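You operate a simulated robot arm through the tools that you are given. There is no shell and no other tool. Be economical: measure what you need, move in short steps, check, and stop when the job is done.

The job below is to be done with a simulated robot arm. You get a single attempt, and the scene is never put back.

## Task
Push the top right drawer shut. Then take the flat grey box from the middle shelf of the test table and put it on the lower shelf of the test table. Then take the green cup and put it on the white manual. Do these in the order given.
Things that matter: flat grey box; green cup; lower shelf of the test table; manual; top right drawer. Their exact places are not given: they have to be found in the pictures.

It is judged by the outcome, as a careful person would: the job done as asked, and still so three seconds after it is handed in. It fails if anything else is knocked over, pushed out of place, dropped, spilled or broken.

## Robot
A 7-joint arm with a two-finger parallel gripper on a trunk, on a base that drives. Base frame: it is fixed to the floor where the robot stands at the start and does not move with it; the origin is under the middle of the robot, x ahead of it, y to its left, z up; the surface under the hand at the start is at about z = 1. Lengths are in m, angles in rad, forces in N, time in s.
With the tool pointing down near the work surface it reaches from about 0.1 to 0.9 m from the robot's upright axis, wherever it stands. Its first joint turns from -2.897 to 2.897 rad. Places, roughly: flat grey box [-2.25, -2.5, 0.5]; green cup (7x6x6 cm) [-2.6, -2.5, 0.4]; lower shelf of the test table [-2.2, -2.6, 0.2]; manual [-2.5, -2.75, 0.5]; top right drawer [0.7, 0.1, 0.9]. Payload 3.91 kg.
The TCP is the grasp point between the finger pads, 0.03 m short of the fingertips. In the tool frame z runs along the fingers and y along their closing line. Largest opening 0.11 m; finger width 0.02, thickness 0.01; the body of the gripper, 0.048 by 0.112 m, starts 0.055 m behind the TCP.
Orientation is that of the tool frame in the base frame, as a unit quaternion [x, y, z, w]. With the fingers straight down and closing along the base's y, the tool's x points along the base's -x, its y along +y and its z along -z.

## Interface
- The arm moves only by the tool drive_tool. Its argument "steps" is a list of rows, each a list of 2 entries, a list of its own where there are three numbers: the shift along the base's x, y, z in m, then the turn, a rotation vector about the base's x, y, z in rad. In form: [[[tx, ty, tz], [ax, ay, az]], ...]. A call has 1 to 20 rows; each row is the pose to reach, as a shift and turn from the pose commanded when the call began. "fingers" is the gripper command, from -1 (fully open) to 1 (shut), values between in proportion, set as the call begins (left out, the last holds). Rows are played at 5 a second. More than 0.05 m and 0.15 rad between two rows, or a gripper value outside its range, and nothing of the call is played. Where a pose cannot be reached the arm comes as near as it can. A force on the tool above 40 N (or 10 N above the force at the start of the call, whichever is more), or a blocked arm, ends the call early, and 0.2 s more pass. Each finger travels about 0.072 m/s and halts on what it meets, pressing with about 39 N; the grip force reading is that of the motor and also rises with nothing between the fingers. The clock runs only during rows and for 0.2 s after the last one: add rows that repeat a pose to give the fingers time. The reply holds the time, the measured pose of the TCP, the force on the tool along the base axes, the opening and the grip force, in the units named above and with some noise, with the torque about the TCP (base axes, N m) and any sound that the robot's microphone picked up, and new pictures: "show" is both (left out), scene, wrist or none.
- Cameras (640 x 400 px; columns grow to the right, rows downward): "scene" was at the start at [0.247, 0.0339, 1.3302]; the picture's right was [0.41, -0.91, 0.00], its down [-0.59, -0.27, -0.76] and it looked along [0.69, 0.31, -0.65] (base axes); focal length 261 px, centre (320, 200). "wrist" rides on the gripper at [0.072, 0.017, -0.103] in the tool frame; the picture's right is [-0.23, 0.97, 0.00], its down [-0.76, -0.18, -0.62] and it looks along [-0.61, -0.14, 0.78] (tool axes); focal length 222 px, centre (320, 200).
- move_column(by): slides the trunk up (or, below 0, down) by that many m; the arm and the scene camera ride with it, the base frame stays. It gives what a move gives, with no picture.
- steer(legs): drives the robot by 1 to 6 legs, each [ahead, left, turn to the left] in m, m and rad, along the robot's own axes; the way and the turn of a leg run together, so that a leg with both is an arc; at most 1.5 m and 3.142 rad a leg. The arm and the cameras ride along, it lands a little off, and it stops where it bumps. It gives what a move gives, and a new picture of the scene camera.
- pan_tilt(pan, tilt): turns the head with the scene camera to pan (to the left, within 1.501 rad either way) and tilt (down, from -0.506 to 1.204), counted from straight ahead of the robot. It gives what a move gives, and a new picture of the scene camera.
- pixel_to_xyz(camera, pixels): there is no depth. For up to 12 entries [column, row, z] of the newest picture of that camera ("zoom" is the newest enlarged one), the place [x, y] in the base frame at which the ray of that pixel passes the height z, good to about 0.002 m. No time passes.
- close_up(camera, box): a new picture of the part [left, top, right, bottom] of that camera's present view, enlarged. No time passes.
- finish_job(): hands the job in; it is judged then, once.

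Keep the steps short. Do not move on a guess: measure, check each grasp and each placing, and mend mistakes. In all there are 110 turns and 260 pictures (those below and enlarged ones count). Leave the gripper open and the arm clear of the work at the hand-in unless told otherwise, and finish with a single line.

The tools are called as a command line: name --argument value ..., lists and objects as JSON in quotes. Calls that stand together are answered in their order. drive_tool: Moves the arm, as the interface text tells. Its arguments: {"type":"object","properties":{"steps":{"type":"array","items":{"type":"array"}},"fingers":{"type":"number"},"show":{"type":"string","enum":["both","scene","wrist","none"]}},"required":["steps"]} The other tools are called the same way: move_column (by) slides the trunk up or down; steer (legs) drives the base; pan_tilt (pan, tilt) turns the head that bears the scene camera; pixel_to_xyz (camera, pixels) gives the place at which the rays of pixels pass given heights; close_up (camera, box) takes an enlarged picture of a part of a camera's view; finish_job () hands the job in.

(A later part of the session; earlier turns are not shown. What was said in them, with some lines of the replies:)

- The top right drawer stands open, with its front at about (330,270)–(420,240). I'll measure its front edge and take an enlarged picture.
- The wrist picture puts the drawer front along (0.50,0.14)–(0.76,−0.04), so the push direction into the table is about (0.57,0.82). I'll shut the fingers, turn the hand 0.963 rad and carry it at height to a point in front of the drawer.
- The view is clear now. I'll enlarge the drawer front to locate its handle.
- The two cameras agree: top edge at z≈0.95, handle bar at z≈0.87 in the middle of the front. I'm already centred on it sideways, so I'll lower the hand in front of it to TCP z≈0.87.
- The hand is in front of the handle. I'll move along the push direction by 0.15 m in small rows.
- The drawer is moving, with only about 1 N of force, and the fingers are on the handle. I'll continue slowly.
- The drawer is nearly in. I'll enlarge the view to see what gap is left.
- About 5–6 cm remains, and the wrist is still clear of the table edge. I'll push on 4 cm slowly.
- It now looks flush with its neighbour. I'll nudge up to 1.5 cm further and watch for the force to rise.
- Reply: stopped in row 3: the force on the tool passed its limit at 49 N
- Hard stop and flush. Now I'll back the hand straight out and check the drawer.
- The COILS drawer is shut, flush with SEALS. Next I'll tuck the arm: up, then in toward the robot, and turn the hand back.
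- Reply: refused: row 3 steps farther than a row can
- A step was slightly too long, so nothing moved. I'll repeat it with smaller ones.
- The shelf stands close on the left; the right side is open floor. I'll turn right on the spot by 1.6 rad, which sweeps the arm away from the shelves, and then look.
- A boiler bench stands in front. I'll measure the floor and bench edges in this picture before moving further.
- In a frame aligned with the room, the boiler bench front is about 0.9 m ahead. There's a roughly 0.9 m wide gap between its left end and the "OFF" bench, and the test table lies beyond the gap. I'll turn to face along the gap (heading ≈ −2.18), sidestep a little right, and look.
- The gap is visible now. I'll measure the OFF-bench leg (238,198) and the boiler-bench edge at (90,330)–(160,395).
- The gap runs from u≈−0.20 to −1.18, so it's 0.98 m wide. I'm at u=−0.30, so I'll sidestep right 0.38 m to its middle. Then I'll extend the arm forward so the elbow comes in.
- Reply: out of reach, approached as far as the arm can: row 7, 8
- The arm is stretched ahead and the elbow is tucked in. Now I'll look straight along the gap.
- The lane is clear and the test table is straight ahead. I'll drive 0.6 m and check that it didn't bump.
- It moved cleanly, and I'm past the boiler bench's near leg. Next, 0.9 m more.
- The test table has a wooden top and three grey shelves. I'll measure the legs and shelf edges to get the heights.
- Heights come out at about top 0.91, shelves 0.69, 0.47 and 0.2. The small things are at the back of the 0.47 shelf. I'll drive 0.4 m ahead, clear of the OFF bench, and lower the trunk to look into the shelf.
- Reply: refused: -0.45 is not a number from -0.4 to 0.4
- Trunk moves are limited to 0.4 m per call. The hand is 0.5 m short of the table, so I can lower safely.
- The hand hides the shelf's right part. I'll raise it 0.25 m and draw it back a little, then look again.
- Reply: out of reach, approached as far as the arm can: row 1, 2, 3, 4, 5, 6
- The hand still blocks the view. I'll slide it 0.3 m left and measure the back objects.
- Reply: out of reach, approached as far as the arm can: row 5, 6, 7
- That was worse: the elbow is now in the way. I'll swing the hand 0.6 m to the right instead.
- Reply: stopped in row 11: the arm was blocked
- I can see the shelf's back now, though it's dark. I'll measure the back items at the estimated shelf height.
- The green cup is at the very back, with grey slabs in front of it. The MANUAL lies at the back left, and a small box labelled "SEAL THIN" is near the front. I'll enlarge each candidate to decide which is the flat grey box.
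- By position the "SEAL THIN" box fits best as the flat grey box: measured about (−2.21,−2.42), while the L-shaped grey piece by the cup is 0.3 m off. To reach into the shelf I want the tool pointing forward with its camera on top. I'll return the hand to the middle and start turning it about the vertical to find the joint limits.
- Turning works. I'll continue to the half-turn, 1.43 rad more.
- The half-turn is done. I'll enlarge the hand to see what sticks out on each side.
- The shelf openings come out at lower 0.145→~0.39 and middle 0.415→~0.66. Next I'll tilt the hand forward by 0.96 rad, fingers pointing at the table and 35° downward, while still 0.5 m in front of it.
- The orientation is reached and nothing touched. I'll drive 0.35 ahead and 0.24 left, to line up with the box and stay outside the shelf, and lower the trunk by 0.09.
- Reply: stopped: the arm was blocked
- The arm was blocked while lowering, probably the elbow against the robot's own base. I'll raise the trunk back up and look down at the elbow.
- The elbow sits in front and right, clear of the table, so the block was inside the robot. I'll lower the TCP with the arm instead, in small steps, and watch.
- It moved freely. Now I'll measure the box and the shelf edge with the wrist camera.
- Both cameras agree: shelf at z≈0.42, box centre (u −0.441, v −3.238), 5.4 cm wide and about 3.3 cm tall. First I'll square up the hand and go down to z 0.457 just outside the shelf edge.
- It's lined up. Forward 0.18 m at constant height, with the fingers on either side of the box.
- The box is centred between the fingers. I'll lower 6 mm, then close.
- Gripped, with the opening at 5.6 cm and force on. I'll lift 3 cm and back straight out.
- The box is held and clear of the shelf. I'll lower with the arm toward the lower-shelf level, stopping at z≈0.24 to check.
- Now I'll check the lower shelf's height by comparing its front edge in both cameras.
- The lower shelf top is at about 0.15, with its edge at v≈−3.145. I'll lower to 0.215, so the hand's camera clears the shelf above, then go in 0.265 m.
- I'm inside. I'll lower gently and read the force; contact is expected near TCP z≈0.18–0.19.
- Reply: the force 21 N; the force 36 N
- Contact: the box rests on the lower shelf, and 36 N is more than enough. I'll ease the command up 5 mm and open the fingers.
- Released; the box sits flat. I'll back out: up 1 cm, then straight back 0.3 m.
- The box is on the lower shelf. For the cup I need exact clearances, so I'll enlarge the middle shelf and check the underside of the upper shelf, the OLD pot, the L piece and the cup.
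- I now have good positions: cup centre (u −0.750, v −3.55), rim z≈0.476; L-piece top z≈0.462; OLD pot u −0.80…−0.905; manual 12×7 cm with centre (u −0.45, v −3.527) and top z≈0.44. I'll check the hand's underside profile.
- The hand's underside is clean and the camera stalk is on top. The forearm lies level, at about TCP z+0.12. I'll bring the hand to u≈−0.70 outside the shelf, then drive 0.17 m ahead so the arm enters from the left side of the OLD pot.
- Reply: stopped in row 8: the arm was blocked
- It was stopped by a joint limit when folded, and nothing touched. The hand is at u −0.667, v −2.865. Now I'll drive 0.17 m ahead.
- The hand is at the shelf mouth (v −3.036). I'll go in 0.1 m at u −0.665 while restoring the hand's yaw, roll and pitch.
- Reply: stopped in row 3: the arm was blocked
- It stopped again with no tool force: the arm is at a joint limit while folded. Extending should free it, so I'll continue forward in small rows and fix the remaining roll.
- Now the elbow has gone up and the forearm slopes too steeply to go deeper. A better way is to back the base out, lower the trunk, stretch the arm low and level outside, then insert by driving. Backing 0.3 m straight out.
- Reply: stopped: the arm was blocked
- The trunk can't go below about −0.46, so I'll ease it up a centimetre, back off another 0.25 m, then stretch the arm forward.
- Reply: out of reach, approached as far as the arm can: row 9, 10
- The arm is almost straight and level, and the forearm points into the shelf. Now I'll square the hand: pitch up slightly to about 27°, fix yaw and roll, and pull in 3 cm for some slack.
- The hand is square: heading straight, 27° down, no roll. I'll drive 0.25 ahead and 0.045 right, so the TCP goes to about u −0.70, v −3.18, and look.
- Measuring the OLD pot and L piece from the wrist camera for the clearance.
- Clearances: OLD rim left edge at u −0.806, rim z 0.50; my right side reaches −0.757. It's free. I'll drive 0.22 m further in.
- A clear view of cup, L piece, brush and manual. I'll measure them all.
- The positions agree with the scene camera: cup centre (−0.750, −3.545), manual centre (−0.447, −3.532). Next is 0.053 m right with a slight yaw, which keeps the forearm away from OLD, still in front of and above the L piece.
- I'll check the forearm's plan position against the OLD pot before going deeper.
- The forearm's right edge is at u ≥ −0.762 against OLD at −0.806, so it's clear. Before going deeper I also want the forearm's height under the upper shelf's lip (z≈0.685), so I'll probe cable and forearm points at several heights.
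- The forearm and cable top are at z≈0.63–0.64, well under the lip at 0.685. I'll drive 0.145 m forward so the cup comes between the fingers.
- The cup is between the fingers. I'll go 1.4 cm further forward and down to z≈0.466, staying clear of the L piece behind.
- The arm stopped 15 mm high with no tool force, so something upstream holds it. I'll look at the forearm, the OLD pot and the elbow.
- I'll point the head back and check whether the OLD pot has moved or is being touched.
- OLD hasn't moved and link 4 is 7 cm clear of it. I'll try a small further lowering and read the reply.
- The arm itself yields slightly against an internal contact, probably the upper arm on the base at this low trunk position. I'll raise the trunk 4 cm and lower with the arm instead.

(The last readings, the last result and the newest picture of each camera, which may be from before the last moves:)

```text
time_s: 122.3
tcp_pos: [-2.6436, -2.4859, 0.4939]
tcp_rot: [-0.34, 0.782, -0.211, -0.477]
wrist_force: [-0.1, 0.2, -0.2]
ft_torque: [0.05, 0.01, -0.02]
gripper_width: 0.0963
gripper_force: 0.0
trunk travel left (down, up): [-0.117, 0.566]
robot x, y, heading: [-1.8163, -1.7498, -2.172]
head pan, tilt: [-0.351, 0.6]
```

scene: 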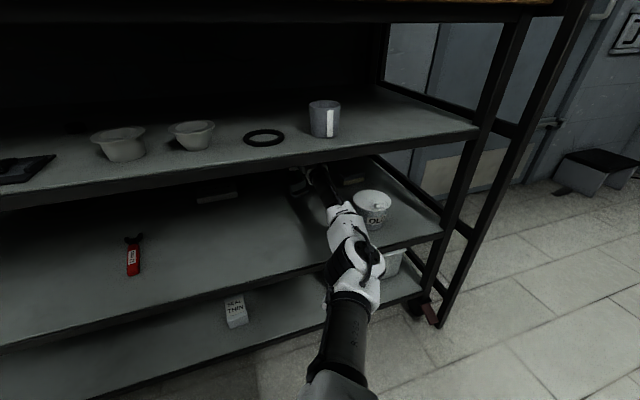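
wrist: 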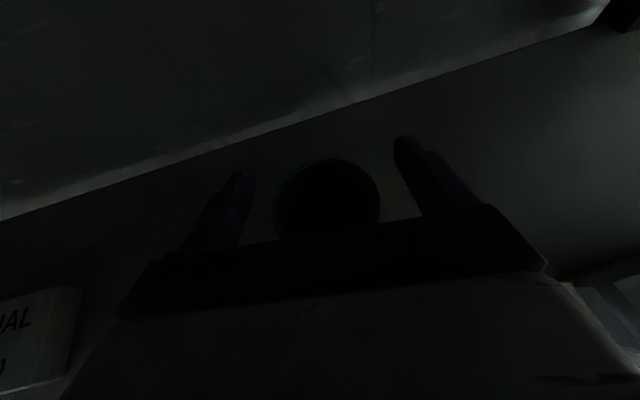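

That freed it; pose and command agree again. Lowering 2.8 cm.

drive_tool --steps '[[[0, 0, -0.01], [0, 0, 0]], [[0, 0, -0.02], [0, 0, 0]], [[0, 0, -0.03], [0, 0, 0]], [[0, 0, -0.03], [0, 0, 0]]]' --show "none"

close_up --camera "wrist" --box '[160, 100, 480, 260]'

```text
time_s: 123.3
tcp_pos: [-2.6448, -2.4853, 0.468]
tcp_rot: [-0.34, 0.781, -0.212, -0.479]
wrist_force: [-2.2, -0.9, 7.1]
ft_torque: [0.38, -0.46, 0.05]
gripper_width: 0.0963
gripper_force: 0.1
trunk travel left (down, up): [-0.117, 0.566]
robot x, y, heading: [-1.817, -1.7513, -2.18]
head pan, tilt: [-0.351, 0.6]
```

```text
2.00 times, centred on (320, 180) of wrist
```

zoom: 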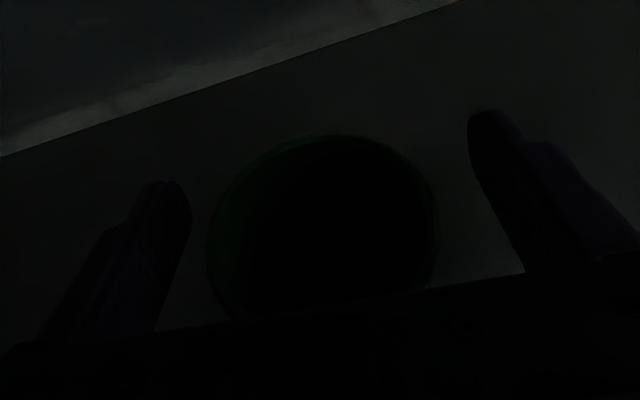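

A 7 N touch: from the torque the palm's underside meets the L-piece's top at about (u −0.73, v −3.47). I'll lift 1 cm at once, pitch the hand 7° steeper to clear it, then come down again.

drive_tool --steps '[[[0, 0, 0.01], [0, 0, 0]], [[0, 0, 0.014], [0, 0, 0]], [[0, 0, 0.014], [0.049, -0.034, 0]], [[0, 0, 0.014], [0.0985, -0.0685, 0]], [[0, 0, 0.014], [0.0985, -0.0685, 0]]]' --show "none"

close_up --camera "scene" --box '[280, 150, 360, 200]'

```text
time_s: 124.5
tcp_pos: [-2.6438, -2.486, 0.4795]
tcp_rot: [-0.356, 0.807, -0.184, -0.434]
wrist_force: [0.1, -0.9, 0.8]
ft_torque: [-0.01, 0.01, -0.04]
gripper_width: 0.0964
gripper_force: 0.2
trunk travel left (down, up): [-0.117, 0.566]
robot x, y, heading: [-1.816, -1.7541, -2.176]
head pan, tilt: [-0.351, 0.6]
```

```text
8.00 times, centred on (320, 175) of scene
```

zoom: 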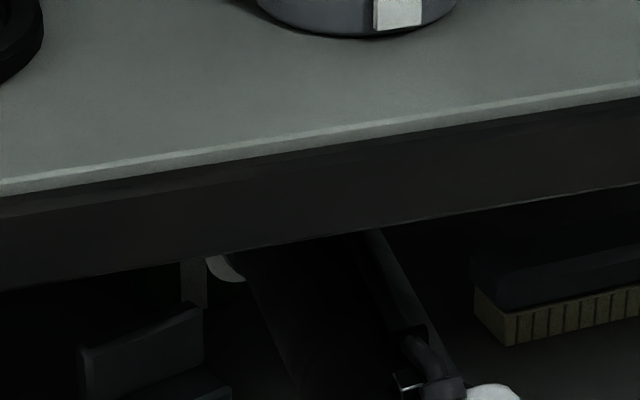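

L still stands as before. The pitch is now 34°. Lowering 1 cm.

drive_tool --steps '[[[0, 0, -0.005], [0, 0, 0]], [[0, 0, -0.01], [0, 0, 0]], [[0, 0, -0.01], [0, 0, 0]]]' --show "wrist"

```text
time_s: 125.3
tcp_pos: [-2.6432, -2.4869, 0.4686]
tcp_rot: [-0.356, 0.807, -0.184, -0.434]
wrist_force: [-0.4, -0.2, -0.3]
ft_torque: [-0.04, -0.05, 0.01]
gripper_width: 0.0963
gripper_force: 0.1
trunk travel left (down, up): [-0.117, 0.566]
robot x, y, heading: [-1.8162, -1.7501, -2.18]
head pan, tilt: [-0.351, 0.6]
```

wrist: 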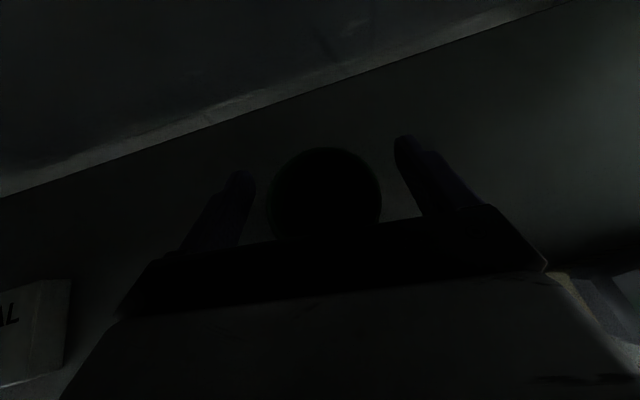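

No contact. Closing on the cup.

drive_tool --steps '[[[0, 0, -0.003], [0, 0, 0]], [[0, 0, -0.003], [0, 0, 0]], [[0, 0, -0.003], [0, 0, 0]], [[0, 0, -0.003], [0, 0, 0]], [[0, 0, -0.003], [0, 0, 0]]]' --fingers 1 --show "wrist"

```text
time_s: 126.5
tcp_pos: [-2.6433, -2.4869, 0.4671]
tcp_rot: [-0.356, 0.807, -0.184, -0.434]
wrist_force: [-0.8, 0.5, 0.7]
ft_torque: [0.0, -0.01, 0.0]
gripper_width: 0.0605
gripper_force: 38.9
trunk travel left (down, up): [-0.117, 0.566]
robot x, y, heading: [-1.8117, -1.7553, -2.18]
head pan, tilt: [-0.351, 0.6]
```

wrist: 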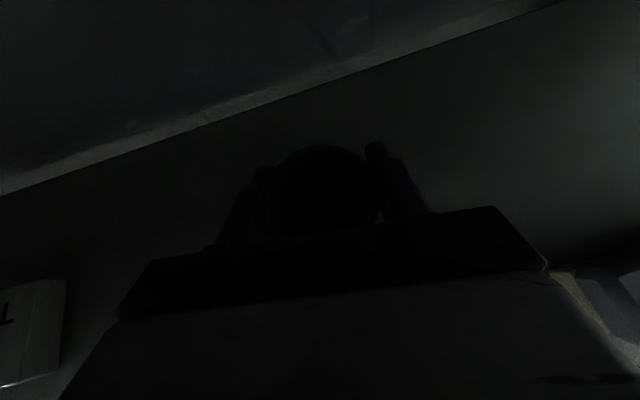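

Gripped: opening 6.05 cm, the cup's width. I'll lift 3 cm and draw back 1.3 cm.

drive_tool --steps '[[[0, 0, 0.01], [0, 0, 0]], [[0, 0, 0.02], [0, 0, 0]], [[0, 0, 0.033], [0, 0, 0]], [[0.0074, 0.0107, 0.033], [0, 0, 0]], [[0.0074, 0.0107, 0.033], [0, 0, 0]]]' --show "both"

```text
time_s: 127.7
tcp_pos: [-2.6351, -2.4744, 0.4995]
tcp_rot: [-0.356, 0.807, -0.184, -0.434]
wrist_force: [0.1, -0.1, -0.9]
ft_torque: [-0.01, -0.01, 0.04]
gripper_width: 0.0604
gripper_force: 38.8
trunk travel left (down, up): [-0.117, 0.566]
robot x, y, heading: [-1.8163, -1.7486, -2.176]
head pan, tilt: [-0.351, 0.6]
```

scene: 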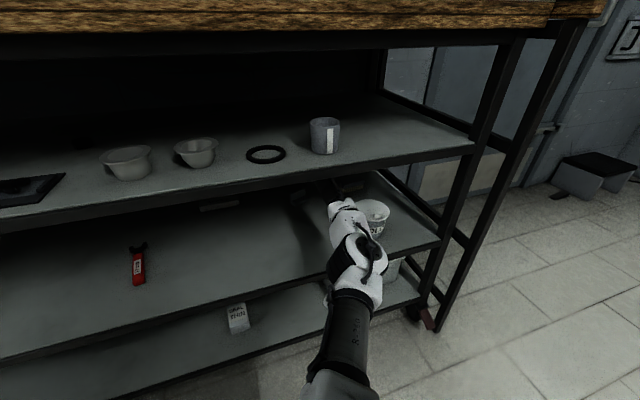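
wrist: 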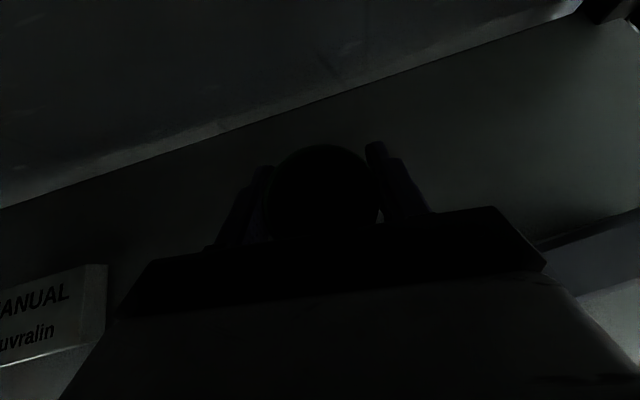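

The cup is up with z 0.4995, so its bottom is about 3 cm above the shelf. I'll drive sideways left 0.15 m, then check.

steer --legs '[[0, 0.15, 0]]'

close_up --camera "wrist" --box '[0, 0, 640, 400]'

```text
time_s: 129.5
tcp_pos: [-2.5137, -2.5602, 0.5003]
tcp_rot: [-0.356, 0.807, -0.184, -0.434]
wrist_force: [0.5, -0.5, -0.4]
ft_torque: [-0.01, 0.01, -0.04]
gripper_width: 0.0605
gripper_force: 39.3
trunk travel left (down, up): [-0.117, 0.566]
robot x, y, heading: [-1.6903, -1.8359, -2.178]
head pan, tilt: [-0.351, 0.6]
```

scene: 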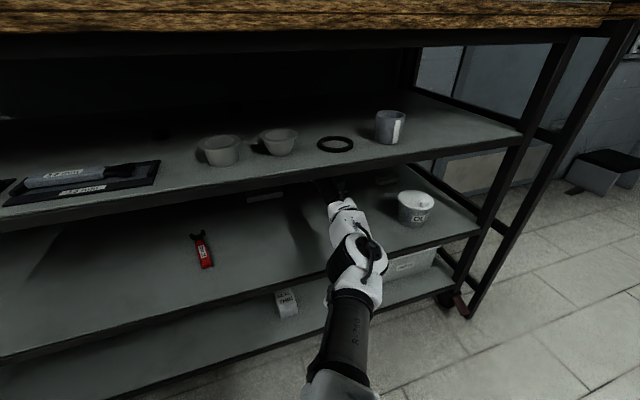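

```text
1.00 times, centred on (320, 200) of wrist (not enlarged: the box is as wide or as high as the picture)
```

zoom: 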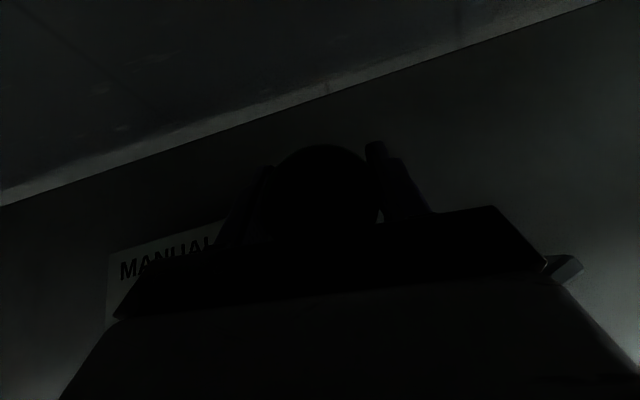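

It's tracking well (u −0.602, v −3.537). Continuing left 0.155 m over the manual.

steer --legs '[[0, 0.155, 0]]'

close_up --camera "wrist" --box '[0, 0, 640, 400]'

pan_tilt --pan 0.0 --tilt 0.3

```text
time_s: 131.3
tcp_pos: [-2.3862, -2.6488, 0.4988]
tcp_rot: [-0.356, 0.807, -0.184, -0.434]
wrist_force: [-0.7, 0.4, -0.7]
ft_torque: [-0.01, -0.02, 0.03]
gripper_width: 0.0606
gripper_force: 38.9
trunk travel left (down, up): [-0.117, 0.566]
robot x, y, heading: [-1.5647, -1.9225, -2.178]
head pan, tilt: [-0.351, 0.6]
```

scene: 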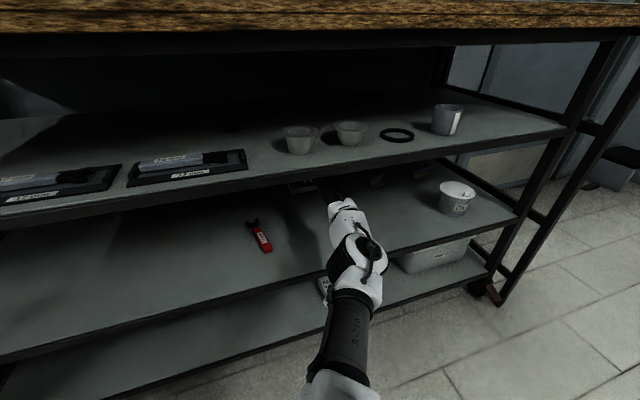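

```text
1.00 times, centred on (320, 200) of wrist (not enlarged: the box is as wide or as high as the picture)
```

zoom: 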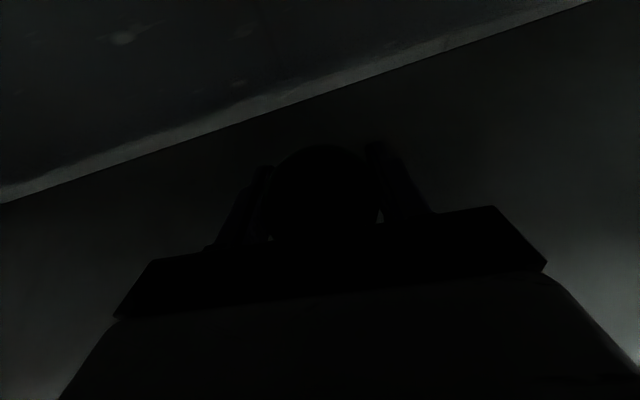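

```text
time_s: 132.1
tcp_pos: [-2.3867, -2.6484, 0.5001]
tcp_rot: [-0.355, 0.807, -0.184, -0.434]
wrist_force: [0.7, 0.7, -0.7]
ft_torque: [0.0, -0.02, 0.04]
gripper_width: 0.0606
gripper_force: 38.7
trunk travel left (down, up): [-0.117, 0.566]
robot x, y, heading: [-1.5657, -1.9227, -2.18]
head pan, tilt: [0.0, 0.3]
```

scene: 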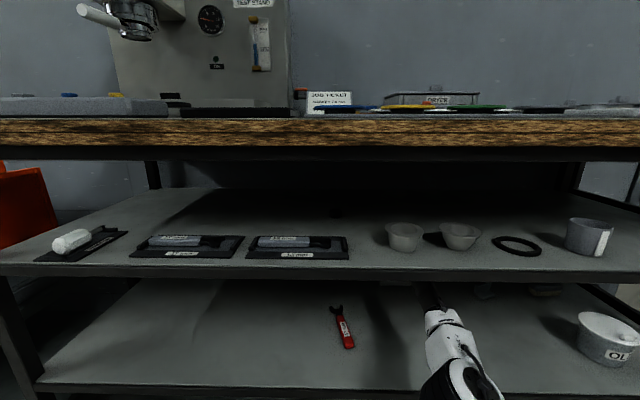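

The TCP is at (−0.4473, −3.537), over the manual's centre. I'll lower gently; contact is expected near z≈0.487.

drive_tool --steps '[[[0, 0, -0.003], [0, 0, 0]], [[0, 0, -0.006], [0, 0, 0]], [[0, 0, -0.008], [0, 0, 0]], [[0, 0, -0.01], [0, 0, 0]], [[0, 0, -0.01], [0, 0, 0]]]' --show "none"

```text
time_s: 133.3
tcp_pos: [-2.3874, -2.6476, 0.4923]
tcp_rot: [-0.355, 0.808, -0.183, -0.434]
wrist_force: [-0.2, 0.8, -0.2]
ft_torque: [-0.02, -0.02, 0.05]
gripper_width: 0.0603
gripper_force: 39.3
trunk travel left (down, up): [-0.117, 0.566]
robot x, y, heading: [-1.5693, -1.921, -2.178]
head pan, tilt: [0.0, 0.3]
```

drive_tool --steps '[[[0, 0, -0.002], [0, 0, 0]], [[0, 0, -0.004], [0, 0, 0]], [[0, 0, -0.004], [0, 0, 0]]]' --show "none"

```text
time_s: 134.1
tcp_pos: [-2.3865, -2.6482, 0.4889]
tcp_rot: [-0.355, 0.807, -0.184, -0.435]
wrist_force: [-0.8, 0.1, 10.2]
ft_torque: [-0.04, -0.21, 0.01]
gripper_width: 0.0604
gripper_force: 38.4
trunk travel left (down, up): [-0.117, 0.566]
robot x, y, heading: [-1.5665, -1.9213, -2.179]
head pan, tilt: [0.0, 0.3]
```

Contact at 0.489 with 10 N, as the manual's top should give. I'll ease off and open.

drive_tool --steps '[[[0, 0, 0.002], [0, 0, 0]], [[0, 0, 0.002], [0, 0, 0]]]' --show "none"

drive_tool --steps '[[[0, 0, 0], [0, 0, 0]], [[0, 0, 0], [0, 0, 0]], [[0, 0, 0], [0, 0, 0]], [[0, 0, 0], [0, 0, 0]]]' --fingers -0.85 --show "wrist"

```text
time_s: 134.7
tcp_pos: [-2.3862, -2.6479, 0.4898]
tcp_rot: [-0.356, 0.807, -0.184, -0.434]
wrist_force: [-0.9, -1.3, 8.4]
ft_torque: [-0.19, -0.01, -0.03]
gripper_width: 0.0606
gripper_force: 39.3
trunk travel left (down, up): [-0.117, 0.566]
robot x, y, heading: [-1.5647, -1.9269, -2.17]
head pan, tilt: [0.0, 0.3]
```

```text
time_s: 135.7
tcp_pos: [-2.3855, -2.6468, 0.4881]
tcp_rot: [-0.356, 0.807, -0.184, -0.434]
wrist_force: [-0.5, 0.5, 0.7]
ft_torque: [0.02, -0.01, -0.02]
gripper_width: 0.1016
gripper_force: 0.1
trunk travel left (down, up): [-0.117, 0.566]
robot x, y, heading: [-1.5677, -1.9223, -2.176]
head pan, tilt: [0.0, 0.3]
```

wrist: 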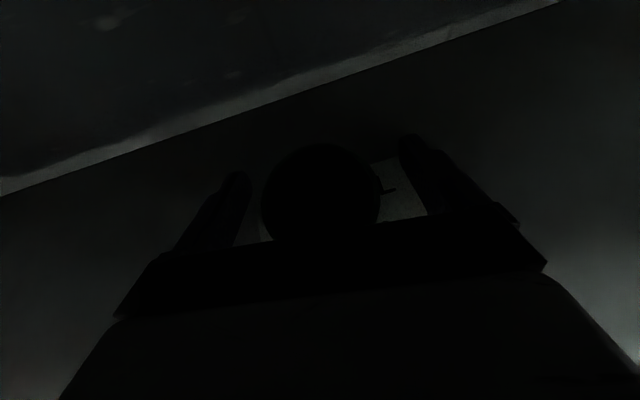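

The cup stands on the manual. I'll back straight out with the base, 0.12 m first.

steer --legs '[[-0.13, 0, 0]]'

close_up --camera "wrist" --box '[0, 0, 640, 400]'

```text
time_s: 137.0
tcp_pos: [-2.3137, -2.5414, 0.4869]
tcp_rot: [-0.355, 0.807, -0.184, -0.434]
wrist_force: [0.3, -0.4, -0.7]
ft_torque: [-0.02, 0.03, -0.02]
gripper_width: 0.1016
gripper_force: 0.1
trunk travel left (down, up): [-0.117, 0.566]
robot x, y, heading: [-1.49, -1.8181, -2.176]
head pan, tilt: [0.0, 0.3]
```

scene: 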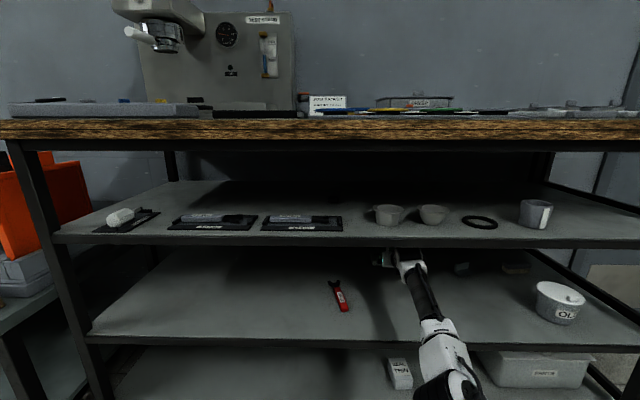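

```text
1.00 times, centred on (320, 200) of wrist (not enlarged: the box is as wide or as high as the picture)
```

zoom: 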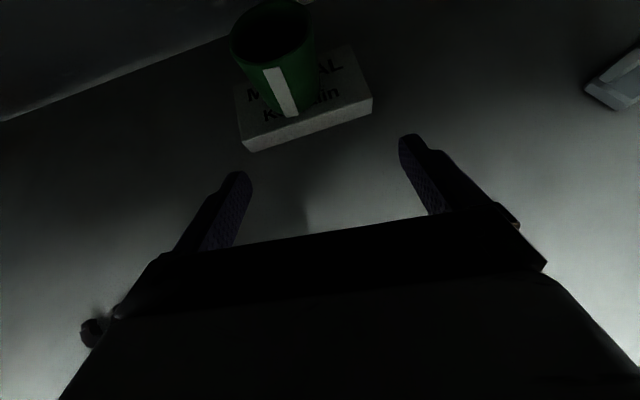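

The green cup stands squarely on the manual. I'll continue straight back out of the shelf.

steer --legs '[[-0.5, 0, 0]]'

pan_tilt --pan -0.1 --tilt 0.4

close_up --camera "scene" --box '[200, 130, 440, 280]'

```text
time_s: 140.0
tcp_pos: [-2.0288, -2.1308, 0.4893]
tcp_rot: [-0.356, 0.807, -0.184, -0.433]
wrist_force: [-0.1, -1.3, -0.1]
ft_torque: [0.03, -0.03, -0.03]
gripper_width: 0.1018
gripper_force: 0.0
trunk travel left (down, up): [-0.117, 0.566]
robot x, y, heading: [-1.2096, -1.4074, -2.172]
head pan, tilt: [0.0, 0.3]
```

scene: 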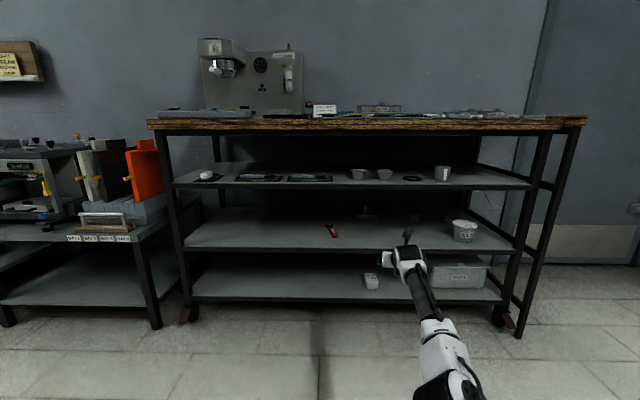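

```text
time_s: 140.6
tcp_pos: [-2.0298, -2.1307, 0.4871]
tcp_rot: [-0.355, 0.808, -0.184, -0.433]
wrist_force: [-0.8, 0.1, -0.1]
ft_torque: [0.02, 0.03, 0.02]
gripper_width: 0.1017
gripper_force: 0.1
trunk travel left (down, up): [-0.117, 0.566]
robot x, y, heading: [-1.2095, -1.4095, -2.177]
head pan, tilt: [-0.099, 0.4]
```

scene: 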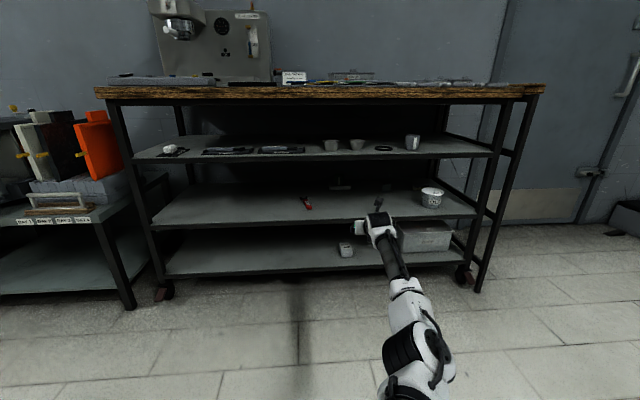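

```text
2.67 times, centred on (320, 205) of scene
```

zoom: 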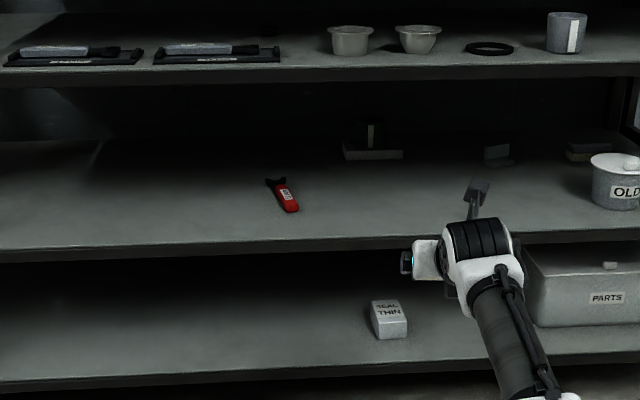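

Everything stands. I'll verify that the cup is on the manual, and that the L piece and OLD haven't shifted.

close_up --camera "scene" --box '[320, 165, 400, 215]'

pixel_to_xyz --camera "zoom" --pixels '[[465, 220, 0.42], [530, 205, 0.42]]'

```text
8.00 times, centred on (360, 190) of scene
```

zoom: 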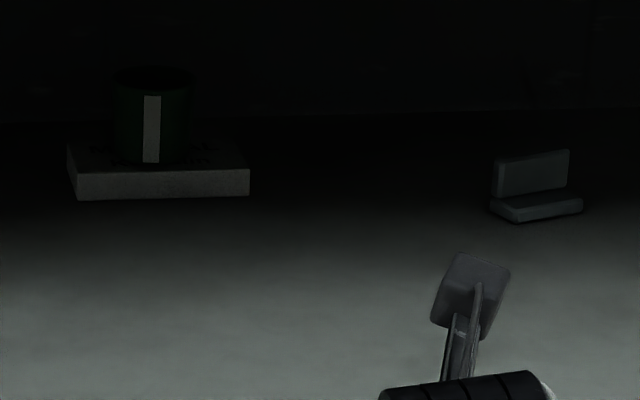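

```text
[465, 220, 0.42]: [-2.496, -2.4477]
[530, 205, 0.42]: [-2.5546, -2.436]
```

pixel_to_xyz --camera "zoom" --pixels '[[515, 223, 0.42], [583, 211, 0.42], [78, 199, 0.42], [249, 195, 0.42]]'

```text
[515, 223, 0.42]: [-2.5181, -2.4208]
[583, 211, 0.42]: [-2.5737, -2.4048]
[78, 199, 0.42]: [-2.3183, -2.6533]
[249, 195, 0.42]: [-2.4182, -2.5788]
```

The L piece is within 2 mm of where it was, OLD and the wrench are as before, and the cup is on the manual. The gripper is open and the arm is clear of the table, so I'm handing in.

finish_job

```text
The job is handed in.
```

The top right drawer is shut, the grey box (labelled "SEAL THIN") is on the lower shelf of the test table, and the green cup is on the manual; on the way to the cup the hand lightly touched the L-shaped grey piece, which did not move.
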